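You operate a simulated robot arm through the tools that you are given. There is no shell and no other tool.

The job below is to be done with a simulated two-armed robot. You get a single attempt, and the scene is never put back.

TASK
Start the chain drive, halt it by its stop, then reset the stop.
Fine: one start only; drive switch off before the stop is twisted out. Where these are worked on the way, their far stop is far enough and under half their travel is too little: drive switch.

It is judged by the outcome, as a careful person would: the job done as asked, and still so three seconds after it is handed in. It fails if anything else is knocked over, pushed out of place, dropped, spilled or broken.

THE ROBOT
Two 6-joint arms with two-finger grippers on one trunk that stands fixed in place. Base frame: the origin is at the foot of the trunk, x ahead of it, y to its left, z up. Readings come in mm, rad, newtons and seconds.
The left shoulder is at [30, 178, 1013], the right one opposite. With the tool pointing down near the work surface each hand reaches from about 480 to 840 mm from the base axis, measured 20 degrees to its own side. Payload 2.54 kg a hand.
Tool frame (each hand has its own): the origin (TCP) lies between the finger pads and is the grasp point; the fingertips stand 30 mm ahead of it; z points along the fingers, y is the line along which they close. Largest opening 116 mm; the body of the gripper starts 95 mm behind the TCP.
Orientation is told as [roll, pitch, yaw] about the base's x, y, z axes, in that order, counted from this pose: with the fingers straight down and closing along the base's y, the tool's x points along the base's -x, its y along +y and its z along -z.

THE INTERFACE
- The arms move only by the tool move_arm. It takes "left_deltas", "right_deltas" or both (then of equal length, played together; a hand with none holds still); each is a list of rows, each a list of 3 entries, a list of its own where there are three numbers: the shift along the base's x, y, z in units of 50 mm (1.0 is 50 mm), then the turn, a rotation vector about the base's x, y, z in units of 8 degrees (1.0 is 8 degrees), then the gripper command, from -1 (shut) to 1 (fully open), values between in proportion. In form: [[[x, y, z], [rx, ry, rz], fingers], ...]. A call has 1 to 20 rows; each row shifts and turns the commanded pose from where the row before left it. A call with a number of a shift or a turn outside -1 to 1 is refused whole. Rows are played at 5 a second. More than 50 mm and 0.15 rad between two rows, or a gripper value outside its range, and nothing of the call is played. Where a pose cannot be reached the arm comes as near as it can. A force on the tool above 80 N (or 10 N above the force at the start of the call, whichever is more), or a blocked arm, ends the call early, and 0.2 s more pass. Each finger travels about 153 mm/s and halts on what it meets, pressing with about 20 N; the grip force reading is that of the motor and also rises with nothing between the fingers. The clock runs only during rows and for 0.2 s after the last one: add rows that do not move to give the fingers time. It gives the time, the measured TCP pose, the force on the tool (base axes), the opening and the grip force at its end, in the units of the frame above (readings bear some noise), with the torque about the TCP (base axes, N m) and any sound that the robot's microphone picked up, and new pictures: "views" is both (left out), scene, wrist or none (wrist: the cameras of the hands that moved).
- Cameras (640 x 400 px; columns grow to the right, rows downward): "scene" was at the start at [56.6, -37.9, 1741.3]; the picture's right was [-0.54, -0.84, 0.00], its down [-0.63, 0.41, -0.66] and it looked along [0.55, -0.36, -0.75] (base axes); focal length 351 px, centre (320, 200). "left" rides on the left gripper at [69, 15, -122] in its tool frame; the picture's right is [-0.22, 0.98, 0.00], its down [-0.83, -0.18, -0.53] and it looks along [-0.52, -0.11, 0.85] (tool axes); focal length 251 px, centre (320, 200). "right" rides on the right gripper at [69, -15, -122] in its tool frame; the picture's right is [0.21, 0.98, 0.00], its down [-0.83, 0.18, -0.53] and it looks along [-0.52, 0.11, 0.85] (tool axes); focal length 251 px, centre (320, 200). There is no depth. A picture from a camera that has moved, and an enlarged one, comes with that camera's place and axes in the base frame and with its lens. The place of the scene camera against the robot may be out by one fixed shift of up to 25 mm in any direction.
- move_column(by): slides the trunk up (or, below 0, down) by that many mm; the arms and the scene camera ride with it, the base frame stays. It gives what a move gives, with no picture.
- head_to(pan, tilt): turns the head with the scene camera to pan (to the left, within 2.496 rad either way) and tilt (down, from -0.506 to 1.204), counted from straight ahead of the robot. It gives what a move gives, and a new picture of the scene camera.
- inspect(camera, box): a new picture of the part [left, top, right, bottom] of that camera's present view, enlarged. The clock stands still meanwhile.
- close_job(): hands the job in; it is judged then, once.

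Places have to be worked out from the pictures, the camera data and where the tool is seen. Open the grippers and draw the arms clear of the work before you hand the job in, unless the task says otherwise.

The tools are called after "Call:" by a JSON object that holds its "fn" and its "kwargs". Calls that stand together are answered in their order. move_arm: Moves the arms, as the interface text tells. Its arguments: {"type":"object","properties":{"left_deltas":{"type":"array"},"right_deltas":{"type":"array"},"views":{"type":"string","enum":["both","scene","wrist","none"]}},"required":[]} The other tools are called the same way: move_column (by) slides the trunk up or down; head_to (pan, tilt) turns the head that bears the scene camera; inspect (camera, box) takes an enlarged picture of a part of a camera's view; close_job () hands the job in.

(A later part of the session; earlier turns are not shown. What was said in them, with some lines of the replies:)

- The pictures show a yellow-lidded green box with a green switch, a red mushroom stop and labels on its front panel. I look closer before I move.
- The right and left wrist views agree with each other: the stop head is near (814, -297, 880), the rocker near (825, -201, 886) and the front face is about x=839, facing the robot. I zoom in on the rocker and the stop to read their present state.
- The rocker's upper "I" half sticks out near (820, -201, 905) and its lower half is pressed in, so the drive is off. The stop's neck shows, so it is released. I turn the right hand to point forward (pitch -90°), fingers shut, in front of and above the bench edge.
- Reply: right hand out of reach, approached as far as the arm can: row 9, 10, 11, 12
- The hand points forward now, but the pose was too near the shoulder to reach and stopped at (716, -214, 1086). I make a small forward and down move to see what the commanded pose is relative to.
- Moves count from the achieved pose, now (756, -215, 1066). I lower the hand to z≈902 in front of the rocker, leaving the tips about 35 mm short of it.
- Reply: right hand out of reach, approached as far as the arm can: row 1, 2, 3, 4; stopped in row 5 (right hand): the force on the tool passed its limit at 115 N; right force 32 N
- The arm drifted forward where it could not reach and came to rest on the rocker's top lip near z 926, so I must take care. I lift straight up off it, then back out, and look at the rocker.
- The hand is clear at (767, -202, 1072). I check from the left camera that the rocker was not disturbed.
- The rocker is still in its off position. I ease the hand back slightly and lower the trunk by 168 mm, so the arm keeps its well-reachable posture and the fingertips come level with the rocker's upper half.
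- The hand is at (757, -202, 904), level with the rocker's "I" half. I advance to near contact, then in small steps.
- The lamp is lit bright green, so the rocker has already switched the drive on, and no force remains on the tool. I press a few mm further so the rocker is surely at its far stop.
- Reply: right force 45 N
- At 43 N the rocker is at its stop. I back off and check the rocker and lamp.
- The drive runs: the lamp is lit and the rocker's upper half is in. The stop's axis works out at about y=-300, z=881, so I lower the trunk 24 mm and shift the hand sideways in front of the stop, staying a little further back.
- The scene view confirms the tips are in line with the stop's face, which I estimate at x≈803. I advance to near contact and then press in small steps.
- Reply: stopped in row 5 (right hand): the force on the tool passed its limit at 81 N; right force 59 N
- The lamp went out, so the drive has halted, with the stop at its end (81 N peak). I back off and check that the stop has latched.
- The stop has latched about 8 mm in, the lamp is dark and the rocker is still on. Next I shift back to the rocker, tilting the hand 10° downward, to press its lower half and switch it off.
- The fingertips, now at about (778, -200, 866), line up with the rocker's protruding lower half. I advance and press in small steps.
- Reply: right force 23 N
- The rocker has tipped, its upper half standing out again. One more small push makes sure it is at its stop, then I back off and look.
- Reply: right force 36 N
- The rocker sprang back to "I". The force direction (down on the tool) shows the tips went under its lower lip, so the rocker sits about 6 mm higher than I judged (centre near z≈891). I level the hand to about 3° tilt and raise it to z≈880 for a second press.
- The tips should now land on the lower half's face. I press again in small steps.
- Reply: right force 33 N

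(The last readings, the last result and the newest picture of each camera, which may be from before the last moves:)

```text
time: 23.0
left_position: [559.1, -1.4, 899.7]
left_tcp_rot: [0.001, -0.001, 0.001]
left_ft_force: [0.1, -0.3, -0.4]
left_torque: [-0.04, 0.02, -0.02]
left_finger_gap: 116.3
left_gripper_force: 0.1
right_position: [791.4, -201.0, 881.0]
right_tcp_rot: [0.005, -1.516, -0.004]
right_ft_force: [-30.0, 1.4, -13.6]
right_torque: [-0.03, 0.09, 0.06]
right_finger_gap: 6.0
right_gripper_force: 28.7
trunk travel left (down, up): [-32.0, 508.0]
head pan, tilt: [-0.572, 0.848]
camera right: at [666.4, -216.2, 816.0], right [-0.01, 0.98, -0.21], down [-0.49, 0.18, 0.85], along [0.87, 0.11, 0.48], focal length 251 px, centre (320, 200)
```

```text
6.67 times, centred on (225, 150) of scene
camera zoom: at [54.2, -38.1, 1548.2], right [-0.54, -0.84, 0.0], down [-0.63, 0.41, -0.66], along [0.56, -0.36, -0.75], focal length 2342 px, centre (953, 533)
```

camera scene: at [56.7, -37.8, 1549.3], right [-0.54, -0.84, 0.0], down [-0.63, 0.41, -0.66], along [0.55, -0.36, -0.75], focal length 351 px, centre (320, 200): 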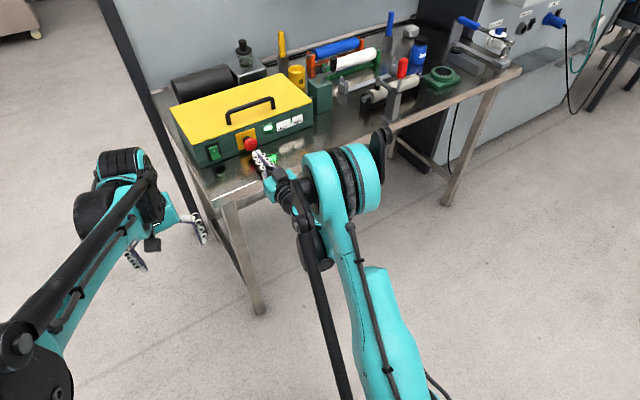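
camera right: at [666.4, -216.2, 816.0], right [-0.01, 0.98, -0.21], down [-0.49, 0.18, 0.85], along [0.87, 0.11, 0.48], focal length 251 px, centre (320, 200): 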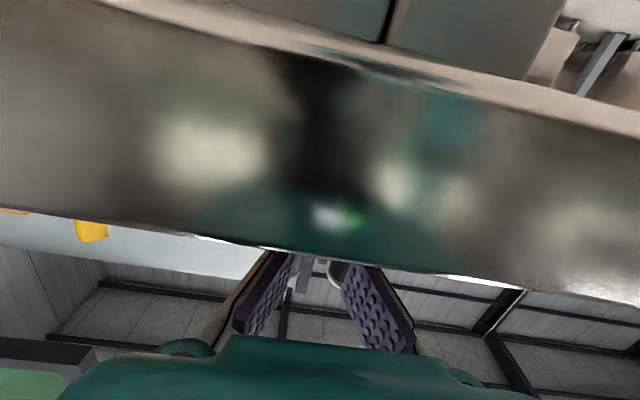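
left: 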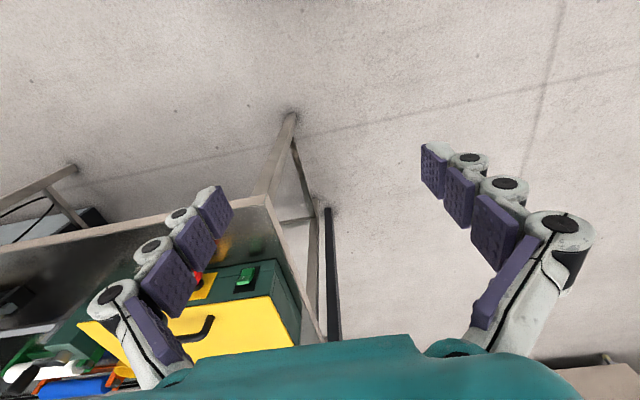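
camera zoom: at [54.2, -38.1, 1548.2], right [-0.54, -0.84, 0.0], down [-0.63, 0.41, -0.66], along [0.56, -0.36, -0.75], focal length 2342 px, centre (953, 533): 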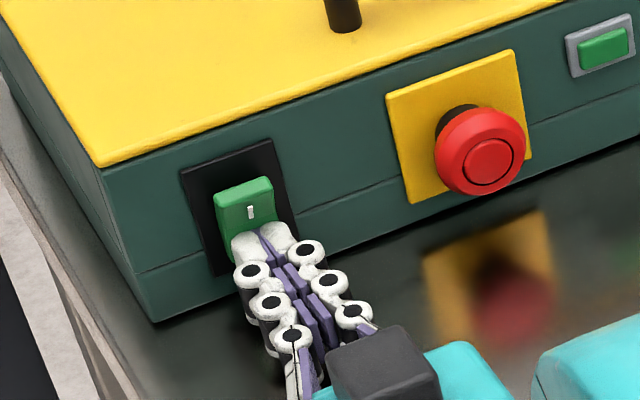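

The rocker has tipped clearly further this time. I push a last 3 mm, then back off and check.

Call:
{"fn": "move_arm", "kwargs": {"right_deltas": [[[0.05, 0, 0], [0, 0, 0], -1], [[0, 0, 0], [0, 0, 0], -1]], "views": "none"}}

Call:
{"fn": "move_arm", "kwargs": {"right_deltas": [[[-0.4, 0, 0], [0, 0, 0], -1], [[-0.6, 0, 0], [0, 0, 0], -1], [[0, 0, 0], [0, 0, 0], -1]], "views": "none"}}

Call:
{"fn": "inspect", "kwargs": {"camera": "scene", "box": [180, 120, 270, 180]}}

```text
time: 23.6
left_position: [558.3, -2.3, 900.4]
left_tcp_rot: [0.001, -0.005, 0.0]
left_ft_force: [-0.4, 0.6, -0.1]
left_torque: [-0.02, 0.01, -0.03]
left_finger_gap: 116.0
left_gripper_force: 0.0
right_position: [791.7, -202.4, 880.5]
right_tcp_rot: [0.011, -1.519, -0.009]
right_ft_force: [-72.9, 0.9, -32.6]
right_torque: [-0.06, 0.16, 0.02]
right_finger_gap: 5.7
right_gripper_force: 28.3
trunk travel left (down, up): [-32.0, 508.0]
head pan, tilt: [-0.572, 0.848]
```

```text
time: 24.4
left_position: [560.0, -1.1, 899.3]
left_tcp_rot: [0.001, 0.0, 0.001]
left_ft_force: [-0.4, 0.6, -1.1]
left_torque: [-0.01, 0.01, 0.03]
left_finger_gap: 116.0
left_gripper_force: 0.0
right_position: [748.4, -202.0, 881.2]
right_tcp_rot: [-0.003, -1.518, 0.002]
right_ft_force: [0.0, 0.1, 1.3]
right_torque: [0.0, 0.0, 0.0]
right_finger_gap: 0.1
right_gripper_force: 28.4
trunk travel left (down, up): [-32.0, 508.0]
head pan, tilt: [-0.572, 0.848]
```

```text
6.67 times, centred on (225, 150) of scene
camera zoom: at [57.0, -37.9, 1548.3], right [-0.54, -0.84, 0.0], down [-0.63, 0.41, -0.66], along [0.55, -0.36, -0.75], focal length 2342 px, centre (953, 533)
```

zoom: 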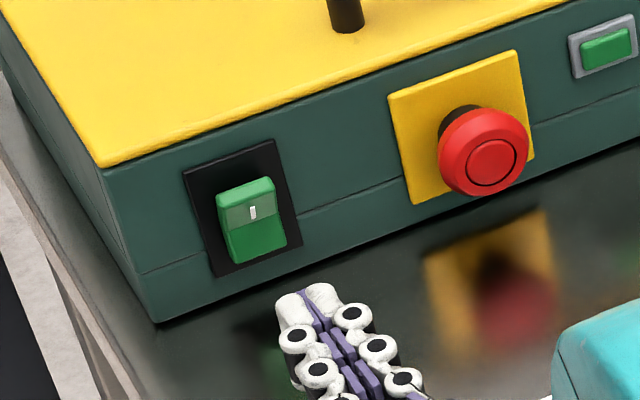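

The rocker is now off, with its upper half out as at the start, and the lamp is dark. Before I grip the stop I need its axis more exactly; the close wrist views suggest y≈-305, z≈891, so I take an enlarged right-camera view.

Call:
{"fn": "inspect", "kwargs": {"camera": "right", "box": [100, 90, 260, 190]}}

Call:
{"fn": "inspect", "kwargs": {"camera": "right", "box": [0, 0, 640, 400]}}

```text
4.00 times, centred on (180, 140) of right
camera zoom: at [621.2, -216.5, 816.0], right [-0.01, 0.98, -0.21], down [-0.49, 0.18, 0.85], along [0.87, 0.11, 0.48], focal length 1006 px, centre (880, 440)
```

zoom: 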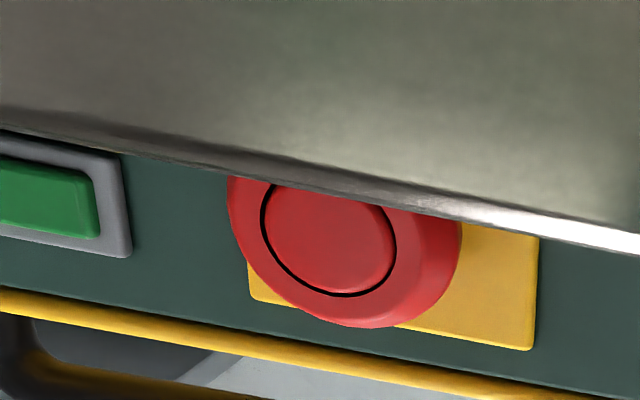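

```text
1.00 times, centred on (320, 200) of right (not enlarged: the box is as wide or as high as the picture)
camera zoom: at [621.2, -216.5, 816.0], right [-0.01, 0.98, -0.21], down [-0.49, 0.18, 0.85], along [0.87, 0.11, 0.48], focal length 251 px, centre (320, 200)
```

zoom: 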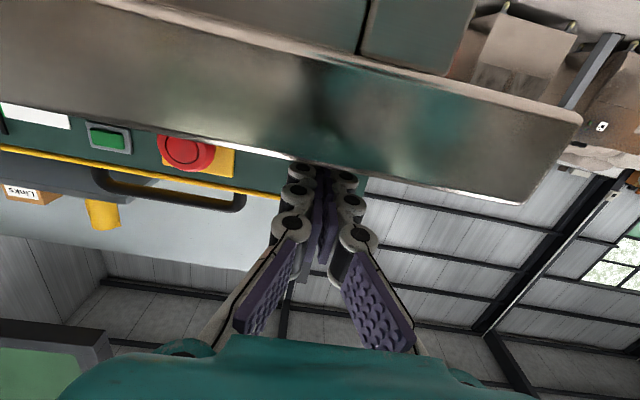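

The bench edge hides part of the stop. I raise the trunk 60 mm and shift the hand over to y≈-303 for a clear, close view of it.

Call:
{"fn": "move_column", "kwargs": {"by": 60}}

Call:
{"fn": "move_arm", "kwargs": {"right_deltas": [[[0, -0.4, 0], [0, 0, 0], -1], [[0, -0.4, 0], [0, 0, 0], -1], [[0, -0.4, 0], [0, 0, 0], -1], [[0, -0.4, 0], [0, 0, 0], -1], [[0, -0.42, 0], [0, 0, 0], -1], [[0, 0, 0], [0, 0, 0], -1]], "views": "wrist"}}

Call:
{"fn": "inspect", "kwargs": {"camera": "right", "box": [240, 40, 400, 140]}}

Call:
{"fn": "inspect", "kwargs": {"camera": "scene", "box": [200, 140, 290, 200]}}

```text
time: 25.4
left_position: [561.8, -1.7, 960.0]
left_tcp_rot: [0.0, 0.0, 0.001]
left_ft_force: [0.0, 0.3, 0.1]
left_torque: [-0.02, 0.0, -0.01]
left_finger_gap: 115.8
left_gripper_force: 0.0
right_position: [748.2, -200.5, 940.5]
right_tcp_rot: [0.0, -1.517, -0.003]
right_ft_force: [0.9, 0.6, -1.4]
right_torque: [0.01, -0.01, 0.02]
right_finger_gap: 0.0
right_gripper_force: 28.3
trunk travel left (down, up): [-92.0, 448.0]
head pan, tilt: [-0.572, 0.848]
```

```text
time: 26.8
left_position: [561.5, -0.6, 958.4]
left_tcp_rot: [0.0, 0.001, 0.001]
left_ft_force: [0.2, -0.6, -0.3]
left_torque: [0.02, -0.02, -0.02]
left_finger_gap: 116.0
left_gripper_force: 0.0
right_position: [748.3, -302.3, 939.4]
right_tcp_rot: [-0.001, -1.516, 0.0]
right_ft_force: [0.7, -0.3, 0.0]
right_torque: [-0.01, -0.01, -0.01]
right_finger_gap: 0.0
right_gripper_force: 28.4
trunk travel left (down, up): [-92.0, 448.0]
head pan, tilt: [-0.572, 0.848]
camera right: at [622.1, -316.5, 875.1], right [-0.01, 0.98, -0.21], down [-0.49, 0.18, 0.85], along [0.87, 0.11, 0.48], focal length 251 px, centre (320, 200)
```

right: 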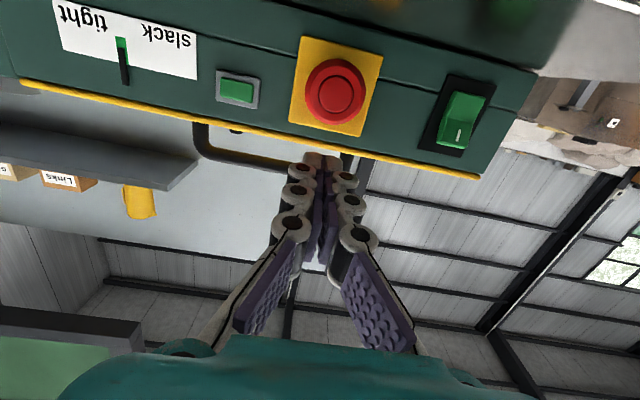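

```text
4.00 times, centred on (320, 90) of right
camera zoom: at [622.1, -316.5, 875.1], right [-0.01, 0.98, -0.21], down [-0.49, 0.18, 0.85], along [0.87, 0.11, 0.48], focal length 1006 px, centre (320, 640)
```

zoom: 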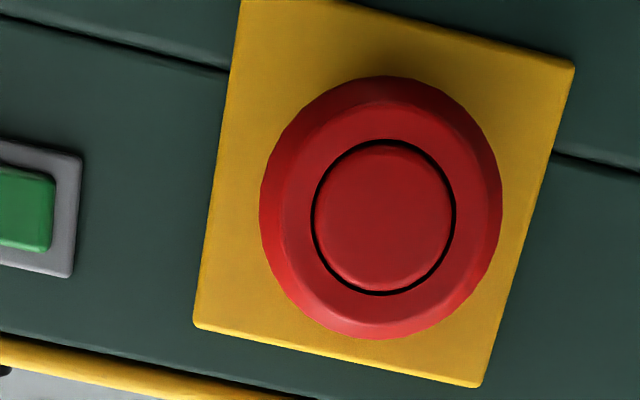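

```text
6.67 times, centred on (245, 170) of scene
camera zoom: at [56.6, -37.6, 1608.3], right [-0.54, -0.84, 0.0], down [-0.63, 0.41, -0.66], along [0.55, -0.36, -0.75], focal length 2342 px, centre (820, 400)
```

zoom: 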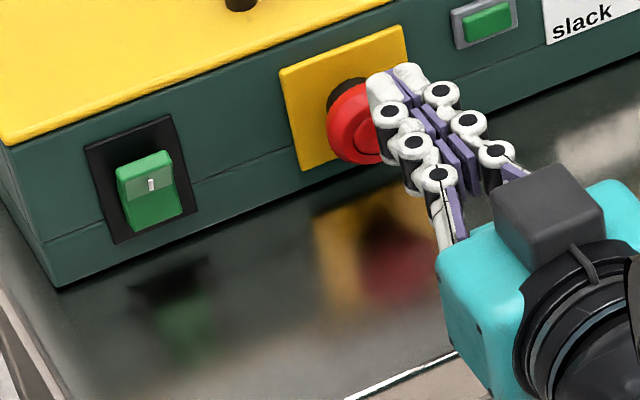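

The clear view places the stop's axis at y≈-300, z≈892, with the latched face at x≈802 and a head about 42 mm across. I level the hand, open the fingers to about 70 mm, centre it in y and lower the trunk 48 mm, still short of the head.

Call:
{"fn": "move_arm", "kwargs": {"right_deltas": [[[0, 0.046, 0], [0, -0.39, 0], 0.2], [[0, 0, 0], [0, 0, 0], 0.2], [[0, 0, 0], [0, 0, 0], 0.2]], "views": "none"}}

Call:
{"fn": "move_column", "kwargs": {"by": -47.5}}

Call:
{"fn": "inspect", "kwargs": {"camera": "scene", "box": [200, 120, 290, 180]}}

Call:
{"fn": "inspect", "kwargs": {"camera": "right", "box": [0, 0, 640, 400]}}

```text
time: 27.6
left_position: [561.5, -0.0, 958.1]
left_tcp_rot: [-0.001, 0.0, 0.0]
left_ft_force: [0.2, 0.0, 0.4]
left_torque: [0.02, 0.03, -0.02]
left_finger_gap: 115.8
left_gripper_force: 0.2
right_position: [747.3, -299.1, 941.0]
right_tcp_rot: [-3.046, -1.569, 3.044]
right_ft_force: [0.1, -0.1, 0.1]
right_torque: [0.04, 0.02, -0.01]
right_finger_gap: 69.6
right_gripper_force: 0.1
trunk travel left (down, up): [-92.0, 448.0]
head pan, tilt: [-0.572, 0.848]
```

```text
time: 28.5
left_position: [560.4, -1.7, 909.9]
left_tcp_rot: [0.0, 0.001, 0.001]
left_ft_force: [1.3, -0.6, -0.3]
left_torque: [0.02, 0.0, -0.01]
left_finger_gap: 116.1
left_gripper_force: 0.0
right_position: [747.5, -300.1, 893.8]
right_tcp_rot: [-3.123, -1.569, 3.122]
right_ft_force: [-0.4, -0.4, 1.0]
right_torque: [0.01, 0.0, -0.01]
right_finger_gap: 69.7
right_gripper_force: 0.0
trunk travel left (down, up): [-45.0, 496.0]
head pan, tilt: [-0.572, 0.848]
```

```text
6.67 times, centred on (245, 150) of scene
camera zoom: at [56.2, -37.7, 1560.9], right [-0.54, -0.84, 0.0], down [-0.63, 0.41, -0.66], along [0.56, -0.36, -0.75], focal length 2342 px, centre (820, 533)
```

zoom: 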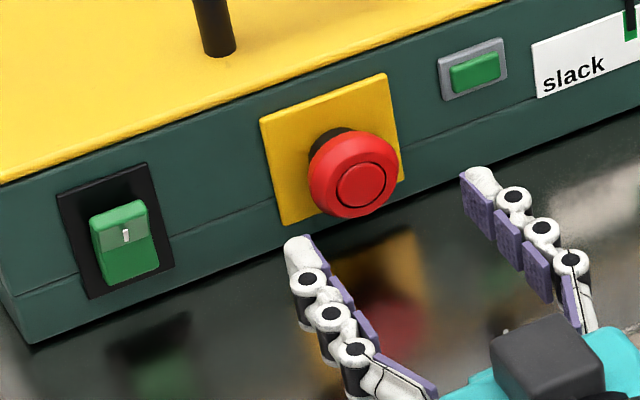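

```text
1.00 times, centred on (320, 200) of right (not enlarged: the box is as wide or as high as the picture)
camera zoom: at [625.0, -314.5, 821.9], right [0.0, 0.98, -0.21], down [-0.53, 0.18, 0.83], along [0.84, 0.11, 0.52], focal length 251 px, centre (320, 200)
```

zoom: 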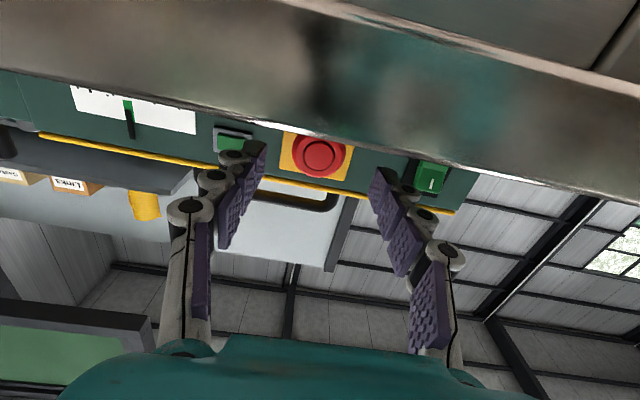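

The open fingers straddle the stop, centred in the wrist view. I advance 43 mm, and 2 mm down, so the tips come beside the head at x≈820, short of the plate.

Call:
{"fn": "move_arm", "kwargs": {"right_deltas": [[[0.25, 0, -0.04], [0, 0, 0], 0.2], [[0.25, 0, 0], [0, 0, 0], 0.2], [[0.2, 0, 0], [0, 0, 0], 0.2], [[0.16, 0, 0], [0, 0, 0], 0.2], [[0, 0, 0], [0, 0, 0], 0.2]], "views": "wrist"}}

Call:
{"fn": "inspect", "kwargs": {"camera": "scene", "box": [200, 120, 290, 180]}}

```text
time: 29.7
left_position: [560.5, -1.5, 910.5]
left_tcp_rot: [0.0, 0.002, 0.002]
left_ft_force: [0.3, -1.1, 0.4]
left_torque: [-0.02, 0.04, -0.01]
left_finger_gap: 116.0
left_gripper_force: 0.0
right_position: [789.8, -300.1, 891.6]
right_tcp_rot: [3.128, -1.569, -3.129]
right_ft_force: [-0.3, -0.3, -0.2]
right_torque: [-0.02, -0.01, 0.0]
right_finger_gap: 69.8
right_gripper_force: 0.1
trunk travel left (down, up): [-45.0, 496.0]
head pan, tilt: [-0.572, 0.848]
camera right: at [667.6, -314.8, 819.2], right [0.0, 0.98, -0.21], down [-0.53, 0.18, 0.83], along [0.85, 0.11, 0.52], focal length 251 px, centre (320, 200)
```

right: 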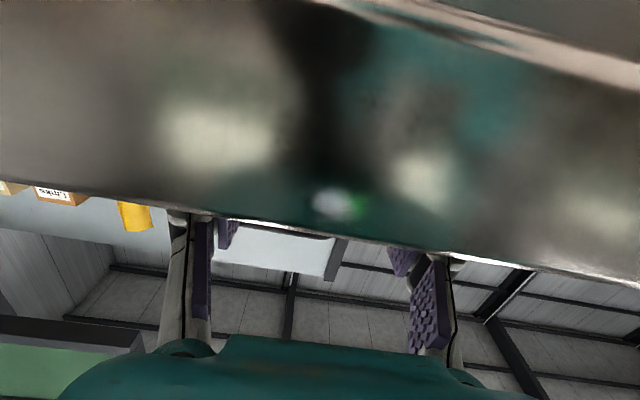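

```text
6.67 times, centred on (245, 150) of scene
camera zoom: at [56.6, -37.8, 1560.8], right [-0.54, -0.84, 0.0], down [-0.63, 0.41, -0.66], along [0.55, -0.36, -0.75], focal length 2342 px, centre (820, 533)
```

zoom: 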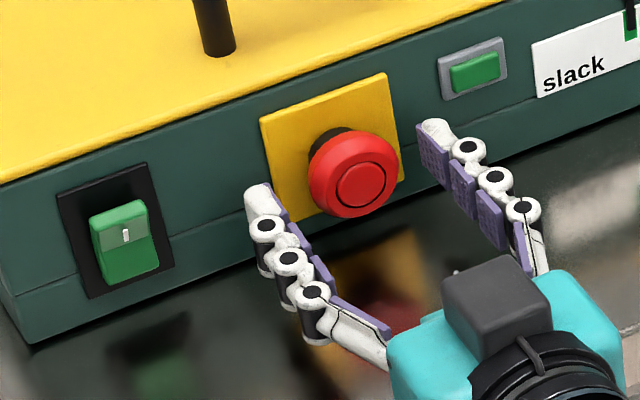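

The fingers flank the head properly. I close them on it and read the gap and forces.

Call:
{"fn": "move_arm", "kwargs": {"right_deltas": [[[0, 0, 0], [0, 0, 0], -0.2], [[0, 0, 0], [0, 0, 0], -1], [[0, 0, 0], [0, 0, 0], -1], [[0, 0, 0], [0, 0, 0], -1]], "views": "none"}}

Call:
{"fn": "inspect", "kwargs": {"camera": "scene", "box": [200, 120, 290, 180]}}

```text
time: 30.7
left_position: [560.6, -1.7, 910.9]
left_tcp_rot: [0.003, 0.0, 0.003]
left_ft_force: [0.5, -0.1, 0.1]
left_torque: [0.03, 0.0, -0.01]
left_finger_gap: 115.8
left_gripper_force: 0.1
right_position: [789.3, -300.2, 890.2]
right_tcp_rot: [2.965, -1.57, -2.967]
right_ft_force: [0.4, -2.0, 0.6]
right_torque: [0.03, 0.02, -0.07]
right_finger_gap: 41.0
right_gripper_force: 45.0
trunk travel left (down, up): [-45.0, 496.0]
head pan, tilt: [-0.572, 0.848]
```

```text
6.67 times, centred on (245, 150) of scene
camera zoom: at [56.6, -38.1, 1560.8], right [-0.54, -0.84, 0.0], down [-0.63, 0.41, -0.66], along [0.55, -0.36, -0.75], focal length 2342 px, centre (820, 533)
```

zoom: 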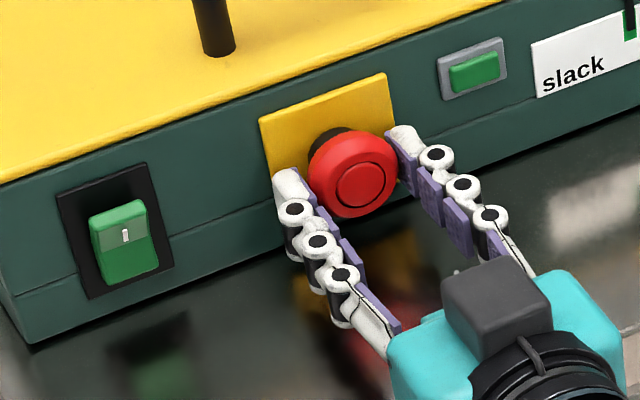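

The grip holds at 41 mm with almost no side force, so it is well centred. I twist clockwise as seen from the front (+x rotation) in small steps.

Call:
{"fn": "move_arm", "kwargs": {"right_deltas": [[[0, 0, 0], [0.6, 0, 0], -1], [[0, 0, 0], [0.6, 0, 0], -1], [[0, 0, 0], [0.6, 0, 0], -1], [[0, 0, 0], [0.6, 0, 0], -1], [[0, 0, 0], [0.6, 0, 0], -1], [[0, 0, 0], [0, 0, 0], -1]], "views": "none"}}

Call:
{"fn": "inspect", "kwargs": {"camera": "scene", "box": [200, 120, 290, 180]}}

```text
time: 32.1
left_position: [560.4, -1.0, 910.8]
left_tcp_rot: [0.001, -0.001, 0.003]
left_ft_force: [-0.5, -0.3, 0.3]
left_torque: [0.0, 0.02, 0.02]
left_finger_gap: 116.2
left_gripper_force: 0.0
right_position: [791.6, -299.4, 891.2]
right_tcp_rot: [1.573, -1.153, -1.573]
right_ft_force: [-19.6, 6.8, -17.4]
right_torque: [0.0, 0.33, 0.16]
right_finger_gap: 41.2
right_gripper_force: 44.9
trunk travel left (down, up): [-45.0, 496.0]
head pan, tilt: [-0.572, 0.848]
```

```text
6.67 times, centred on (245, 150) of scene
camera zoom: at [56.2, -37.6, 1560.7], right [-0.54, -0.84, 0.0], down [-0.63, 0.41, -0.66], along [0.56, -0.36, -0.75], focal length 2342 px, centre (820, 533)
```

zoom: 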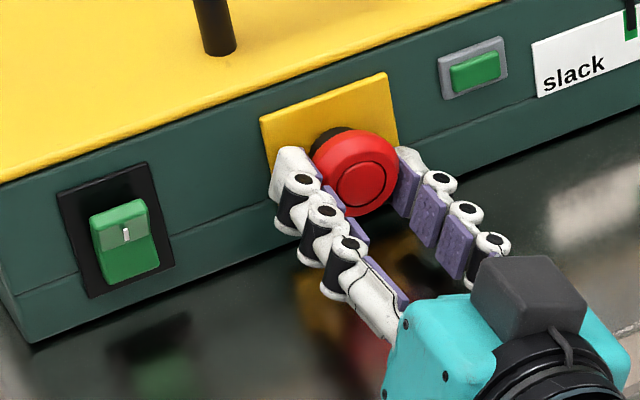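

The hand has turned 24° and the head pushes outward at about 20 N. I keep twisting another 24° while giving way slightly outward.

Call:
{"fn": "move_arm", "kwargs": {"right_deltas": [[[-0.02, 0, 0], [0.6, 0, 0], -1], [[-0.02, 0, 0], [0.6, 0, 0], -1], [[-0.02, 0, 0], [0.6, 0, 0], -1], [[-0.02, 0, 0], [0.6, 0, 0], -1], [[-0.02, 0, 0], [0.6, 0, 0], -1], [[0, 0, 0], [0, 0, 0], -1]], "views": "none"}}

Call:
{"fn": "inspect", "kwargs": {"camera": "scene", "box": [200, 120, 290, 180]}}

```text
time: 33.5
left_position: [560.5, 1.5, 911.9]
left_tcp_rot: [-0.003, -0.002, 0.0]
left_ft_force: [0.2, 0.9, -0.6]
left_torque: [-0.01, 0.03, 0.0]
left_finger_gap: 115.8
left_gripper_force: 0.0
right_position: [784.9, -298.0, 892.5]
right_tcp_rot: [1.571, -0.731, -1.57]
right_ft_force: [-4.7, 17.5, 1.2]
right_torque: [-0.07, 0.12, 0.54]
right_finger_gap: 41.1
right_gripper_force: 45.0
trunk travel left (down, up): [-45.0, 496.0]
head pan, tilt: [-0.572, 0.848]
```

```text
6.67 times, centred on (245, 150) of scene
camera zoom: at [55.9, -35.5, 1560.9], right [-0.54, -0.84, 0.0], down [-0.63, 0.41, -0.66], along [0.56, -0.36, -0.75], focal length 2342 px, centre (820, 533)
```

zoom: 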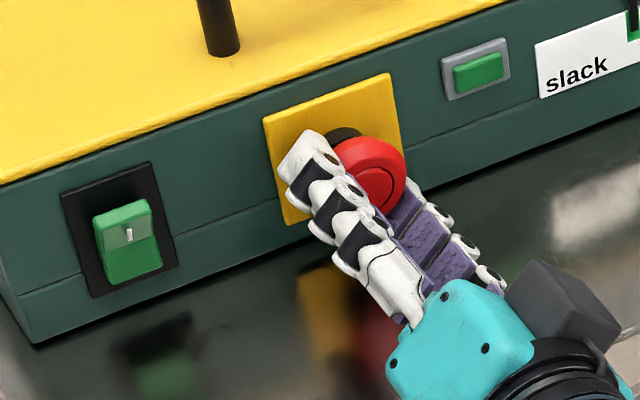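

The total twist is 48° and the head seems to have come out. I open the fingers in place and look.

Call:
{"fn": "move_arm", "kwargs": {"right_deltas": [[[0, 0, 0], [0, 0, 0], 0.2], [[0, 0, 0], [0, 0, 0], 0.2], [[0, 0, 0], [0, 0, 0], 0.2]], "views": "none"}}

Call:
{"fn": "inspect", "kwargs": {"camera": "scene", "box": [200, 120, 290, 180]}}

```text
time: 34.3
left_position: [560.3, -2.1, 911.2]
left_tcp_rot: [0.0, -0.002, 0.0]
left_ft_force: [0.2, -0.2, -0.2]
left_torque: [0.03, 0.02, 0.01]
left_finger_gap: 115.9
left_gripper_force: 0.1
right_position: [786.5, -300.2, 891.3]
right_tcp_rot: [1.571, -0.732, -1.573]
right_ft_force: [-0.2, -5.8, 8.7]
right_torque: [-0.43, 0.23, 0.16]
right_finger_gap: 67.4
right_gripper_force: 0.0
trunk travel left (down, up): [-45.0, 496.0]
head pan, tilt: [-0.572, 0.848]
```

```text
6.67 times, centred on (245, 150) of scene
camera zoom: at [55.5, -38.1, 1560.9], right [-0.54, -0.84, 0.0], down [-0.63, 0.41, -0.66], along [0.56, -0.36, -0.75], focal length 2342 px, centre (820, 533)
```

zoom: 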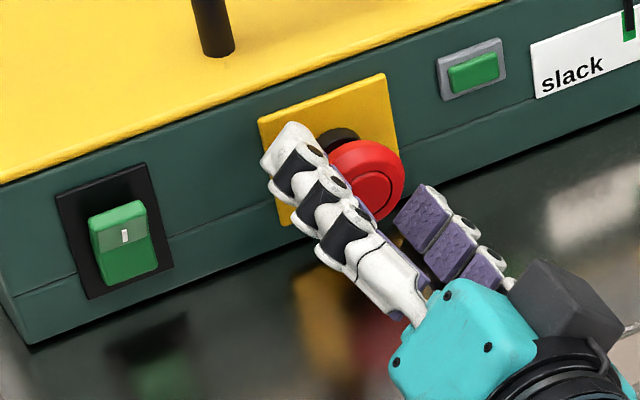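

The head stands further out, the lamp is dark and the switch is off. One finger seems to touch something lightly (about 10 N, gap 67 mm), so I narrow to 56 mm and back straight out.

Call:
{"fn": "move_arm", "kwargs": {"right_deltas": [[[0, 0, 0], [0, 0, 0], -0.04], [[0, 0, 0], [0, 0, 0], -0.04], [[-0.3, 0, 0], [0, 0, 0], -0.04], [[-0.5, 0, 0], [0, 0, 0], -0.04], [[0, 0, 0], [0, 0, 0], -0.04]], "views": "none"}}

Call:
{"fn": "inspect", "kwargs": {"camera": "scene", "box": [200, 120, 290, 180]}}

```text
time: 35.5
left_position: [560.9, -0.9, 910.6]
left_tcp_rot: [-0.001, 0.002, 0.001]
left_ft_force: [0.3, 0.6, -0.5]
left_torque: [-0.03, -0.01, -0.05]
left_finger_gap: 116.2
left_gripper_force: 0.1
right_position: [745.9, -297.2, 890.4]
right_tcp_rot: [1.571, -0.733, -1.573]
right_ft_force: [-0.1, -0.3, -0.1]
right_torque: [0.01, -0.01, -0.02]
right_finger_gap: 55.6
right_gripper_force: 0.0
trunk travel left (down, up): [-45.0, 496.0]
head pan, tilt: [-0.572, 0.848]
```

```text
6.67 times, centred on (245, 150) of scene
camera zoom: at [56.8, -37.8, 1560.8], right [-0.54, -0.84, 0.0], down [-0.63, 0.41, -0.66], along [0.55, -0.36, -0.75], focal length 2342 px, centre (820, 533)
```

zoom: 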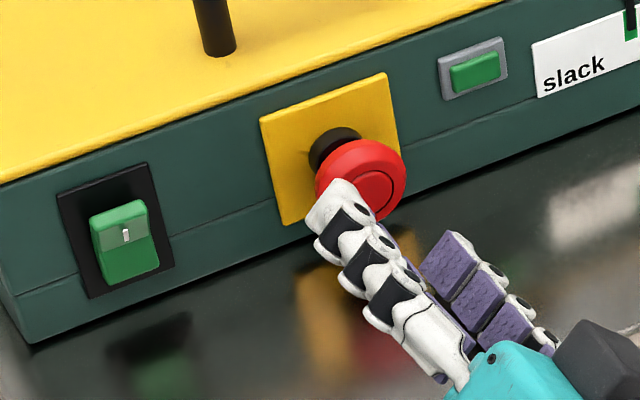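

The stop has clearly popped out to its released position: more neck shows than when it was latched. I raise the trunk to draw the arm clear of the work.

Call:
{"fn": "move_column", "kwargs": {"by": 180}}

Call:
{"fn": "move_arm", "kwargs": {"right_deltas": [[[-0.2, -0.1, 0.2], [-0.75, 0, 0], 0.5], [[-0.2, -0.1, 0.2], [-0.75, 0, 0], 1], [[-0.2, -0.1, 0.2], [-0.75, 0, 0], 1], [[-0.2, -0.1, 0.2], [-0.75, 0, 0], 1], [[-0.2, -0.1, 0.2], [-0.75, 0, 0], 1], [[-0.2, -0.1, 0.2], [-0.75, 0, 0], 1], [[0, 0, 0], [-0.75, 0, 0], 1], [[0, 0, 0], [-0.75, 0, 0], 1]]}}

```text
time: 37.5
left_position: [561.3, 0.2, 1091.7]
left_tcp_rot: [0.0, -0.002, 0.003]
left_ft_force: [0.5, 0.2, 0.0]
left_torque: [-0.03, 0.01, 0.03]
left_finger_gap: 116.1
left_gripper_force: 0.0
right_position: [745.6, -298.3, 1071.3]
right_tcp_rot: [1.571, -0.733, -1.573]
right_ft_force: [-0.4, 0.2, 0.5]
right_torque: [-0.02, 0.0, 0.0]
right_finger_gap: 56.0
right_gripper_force: 0.1
trunk travel left (down, up): [-224.0, 316.0]
head pan, tilt: [-0.572, 0.848]
```

```text
time: 39.3
left_position: [561.2, -1.5, 1090.8]
left_tcp_rot: [-0.001, -0.001, 0.003]
left_ft_force: [-0.4, -0.4, 0.2]
left_torque: [-0.01, -0.04, 0.03]
left_finger_gap: 116.0
left_gripper_force: 0.0
right_position: [685.8, -327.4, 1131.3]
right_tcp_rot: [-2.162, -1.571, 2.163]
right_ft_force: [-0.7, 0.4, -0.8]
right_torque: [0.02, 0.0, 0.01]
right_finger_gap: 116.0
right_gripper_force: 0.1
trunk travel left (down, up): [-224.0, 316.0]
head pan, tilt: [-0.572, 0.848]
camera scene: at [56.3, -37.9, 1740.8], right [-0.54, -0.84, 0.0], down [-0.63, 0.41, -0.66], along [0.56, -0.36, -0.75], focal length 351 px, centre (320, 200)
camera right: at [562.9, -343.0, 1060.2], right [0.0, 0.98, -0.22], down [-0.53, 0.18, 0.82], along [0.84, 0.11, 0.52], focal length 251 px, centre (320, 200)
```

scene: 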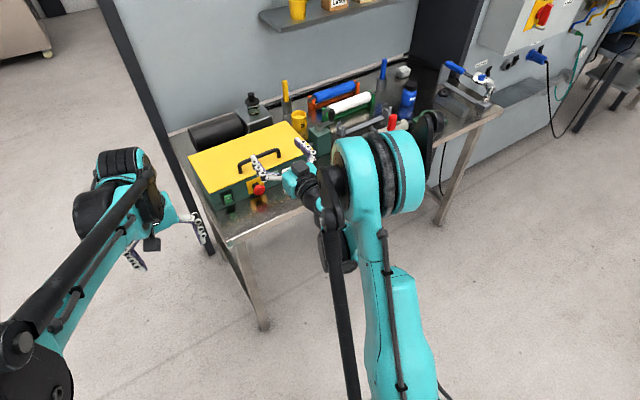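
right: 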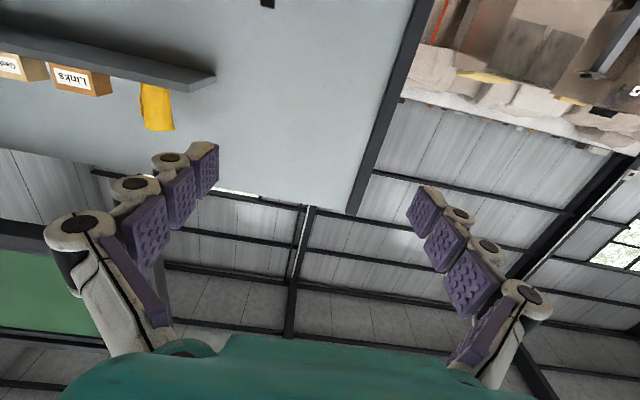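

The hand is clear and open. I return the right arm to about its starting pose (pitch back to down, drawn back towards the robot) and then check the panel.

Call:
{"fn": "move_arm", "kwargs": {"right_deltas": [[[-0.43, -0.17, 0], [0, 0.9375, 0], 1], [[-0.43, -0.17, 0], [0, 0.9375, 0], 1], [[-0.43, -0.17, 0], [0, 0.9375, 0], 1], [[-0.43, -0.17, 0], [0, 0.9375, 0], 1], [[-0.43, -0.17, 0], [0, 0.9375, 0], 1], [[-0.43, -0.17, 0], [0, 0.9375, 0], 1], [[-0.43, -0.17, 0], [0, 0.9375, 0], 1], [[-0.43, -0.17, 0], [0, 0.9375, 0], 1], [[-0.43, -0.17, 0], [0, 0.9375, 0], 1], [[-0.43, -0.17, 0], [0, 0.9375, 0], 1], [[-0.43, -0.17, 0], [0, 0.9375, 0], 1], [[-0.43, -0.17, 0], [0, 0.9375, 0], 1], [[0, 0, 0], [0, 0, 0], 1]]}}

Call:
{"fn": "inspect", "kwargs": {"camera": "scene", "box": [180, 100, 340, 220]}}

Call:
{"fn": "inspect", "kwargs": {"camera": "right", "box": [200, 230, 440, 370]}}

```text
time: 42.1
left_position: [561.3, -0.7, 1091.6]
left_tcp_rot: [0.002, 0.0, 0.001]
left_ft_force: [0.3, -0.7, -0.2]
left_torque: [-0.04, -0.01, 0.02]
left_finger_gap: 115.7
left_gripper_force: 0.1
right_position: [428.2, -430.9, 1131.0]
right_tcp_rot: [-0.002, 0.0, 0.0]
right_ft_force: [0.4, 0.8, -0.6]
right_torque: [-0.01, -0.03, 0.02]
right_finger_gap: 116.1
right_gripper_force: 0.0
trunk travel left (down, up): [-224.0, 316.0]
head pan, tilt: [-0.572, 0.848]
camera scene: at [56.4, -37.5, 1740.8], right [-0.54, -0.84, 0.0], down [-0.63, 0.41, -0.66], along [0.56, -0.36, -0.75], focal length 351 px, centre (320, 200)
camera right: at [358.2, -446.5, 1250.8], right [-0.21, 0.98, 0.0], down [0.83, 0.18, 0.53], along [0.52, 0.11, -0.85], focal length 251 px, centre (320, 200)
```

scene: 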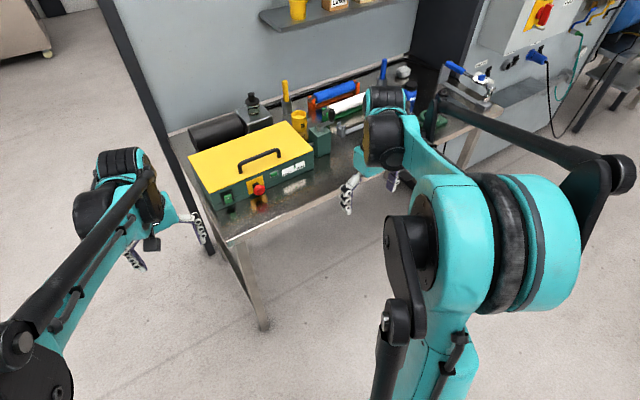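
right: 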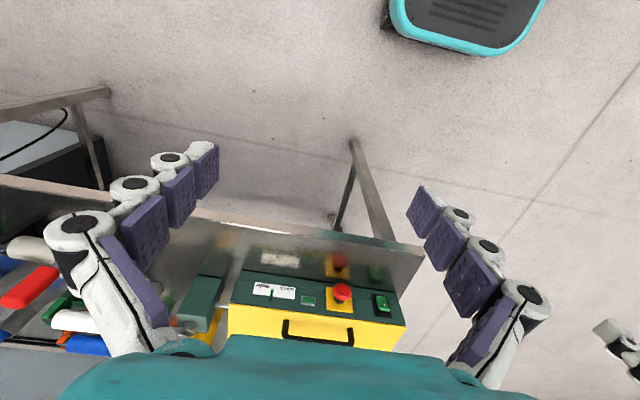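

```text
3.33 times, centred on (260, 160) of scene
camera zoom: at [56.4, -37.5, 1740.8], right [-0.54, -0.84, 0.0], down [-0.63, 0.41, -0.66], along [0.56, -0.36, -0.75], focal length 1171 px, centre (520, 333)
```

zoom: 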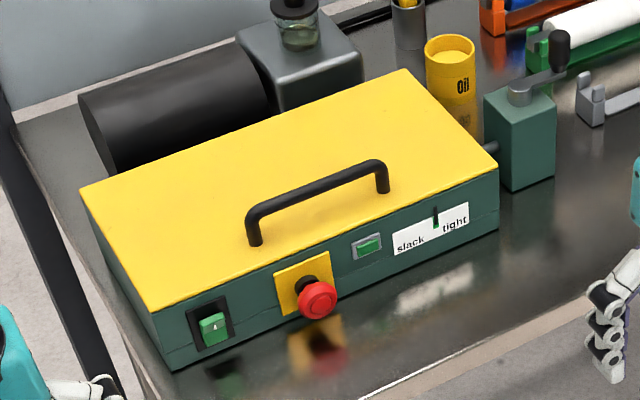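

```text
2.67 times, centred on (320, 300) of right
camera zoom: at [358.2, -446.5, 1250.8], right [-0.21, 0.98, 0.0], down [0.83, 0.18, 0.53], along [0.52, 0.11, -0.85], focal length 670 px, centre (320, -67)
```

zoom: 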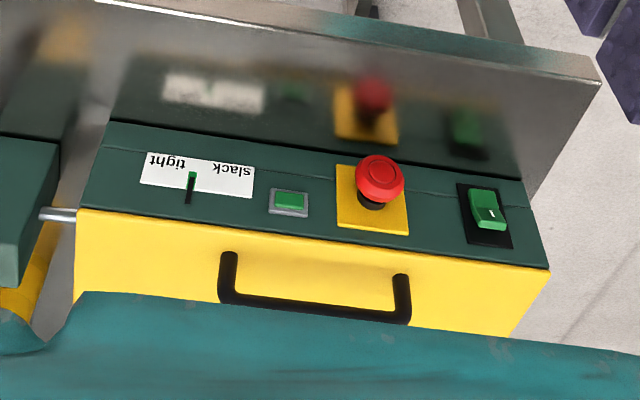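

The panel looks as it did at the start: rocker off, stop released, lamp dark, and nothing displaced. The drive was started once, halted by the stop, switched off, and the stop twisted out. Both arms are clear with grippers open, so I hand the job in.

Call:
{"fn": "close_job", "kwargs": {}}

```text
The job is handed in.
```

I started the chain drive once, halted it with its stop, switched the drive off, and then twisted the stop out. The job is handed in.

- **Start:** I pressed the "I" half of the drive switch until it met its stop, and the run lamp lit.
- **Stop:** Pushing the red stop in put the lamp out, and the stop stayed latched.
- **Switch off:** The first press on the lower half slipped under its lip and the switch sprang back to on. The drive stayed halted with the lamp dark. The second press took it fully off.
- **Reset:** I gripped the stop and turned it 48° clockwise, and it came back out to its released position.

On the first approach the arm drifted forward and touched the top of the switch, reaching 115 N. The switch did not move and the drive did not start.

In the last pictures the switch is off, the stop is out, the lamp is dark and nothing looks moved. Both arms are clear with the grippers open.
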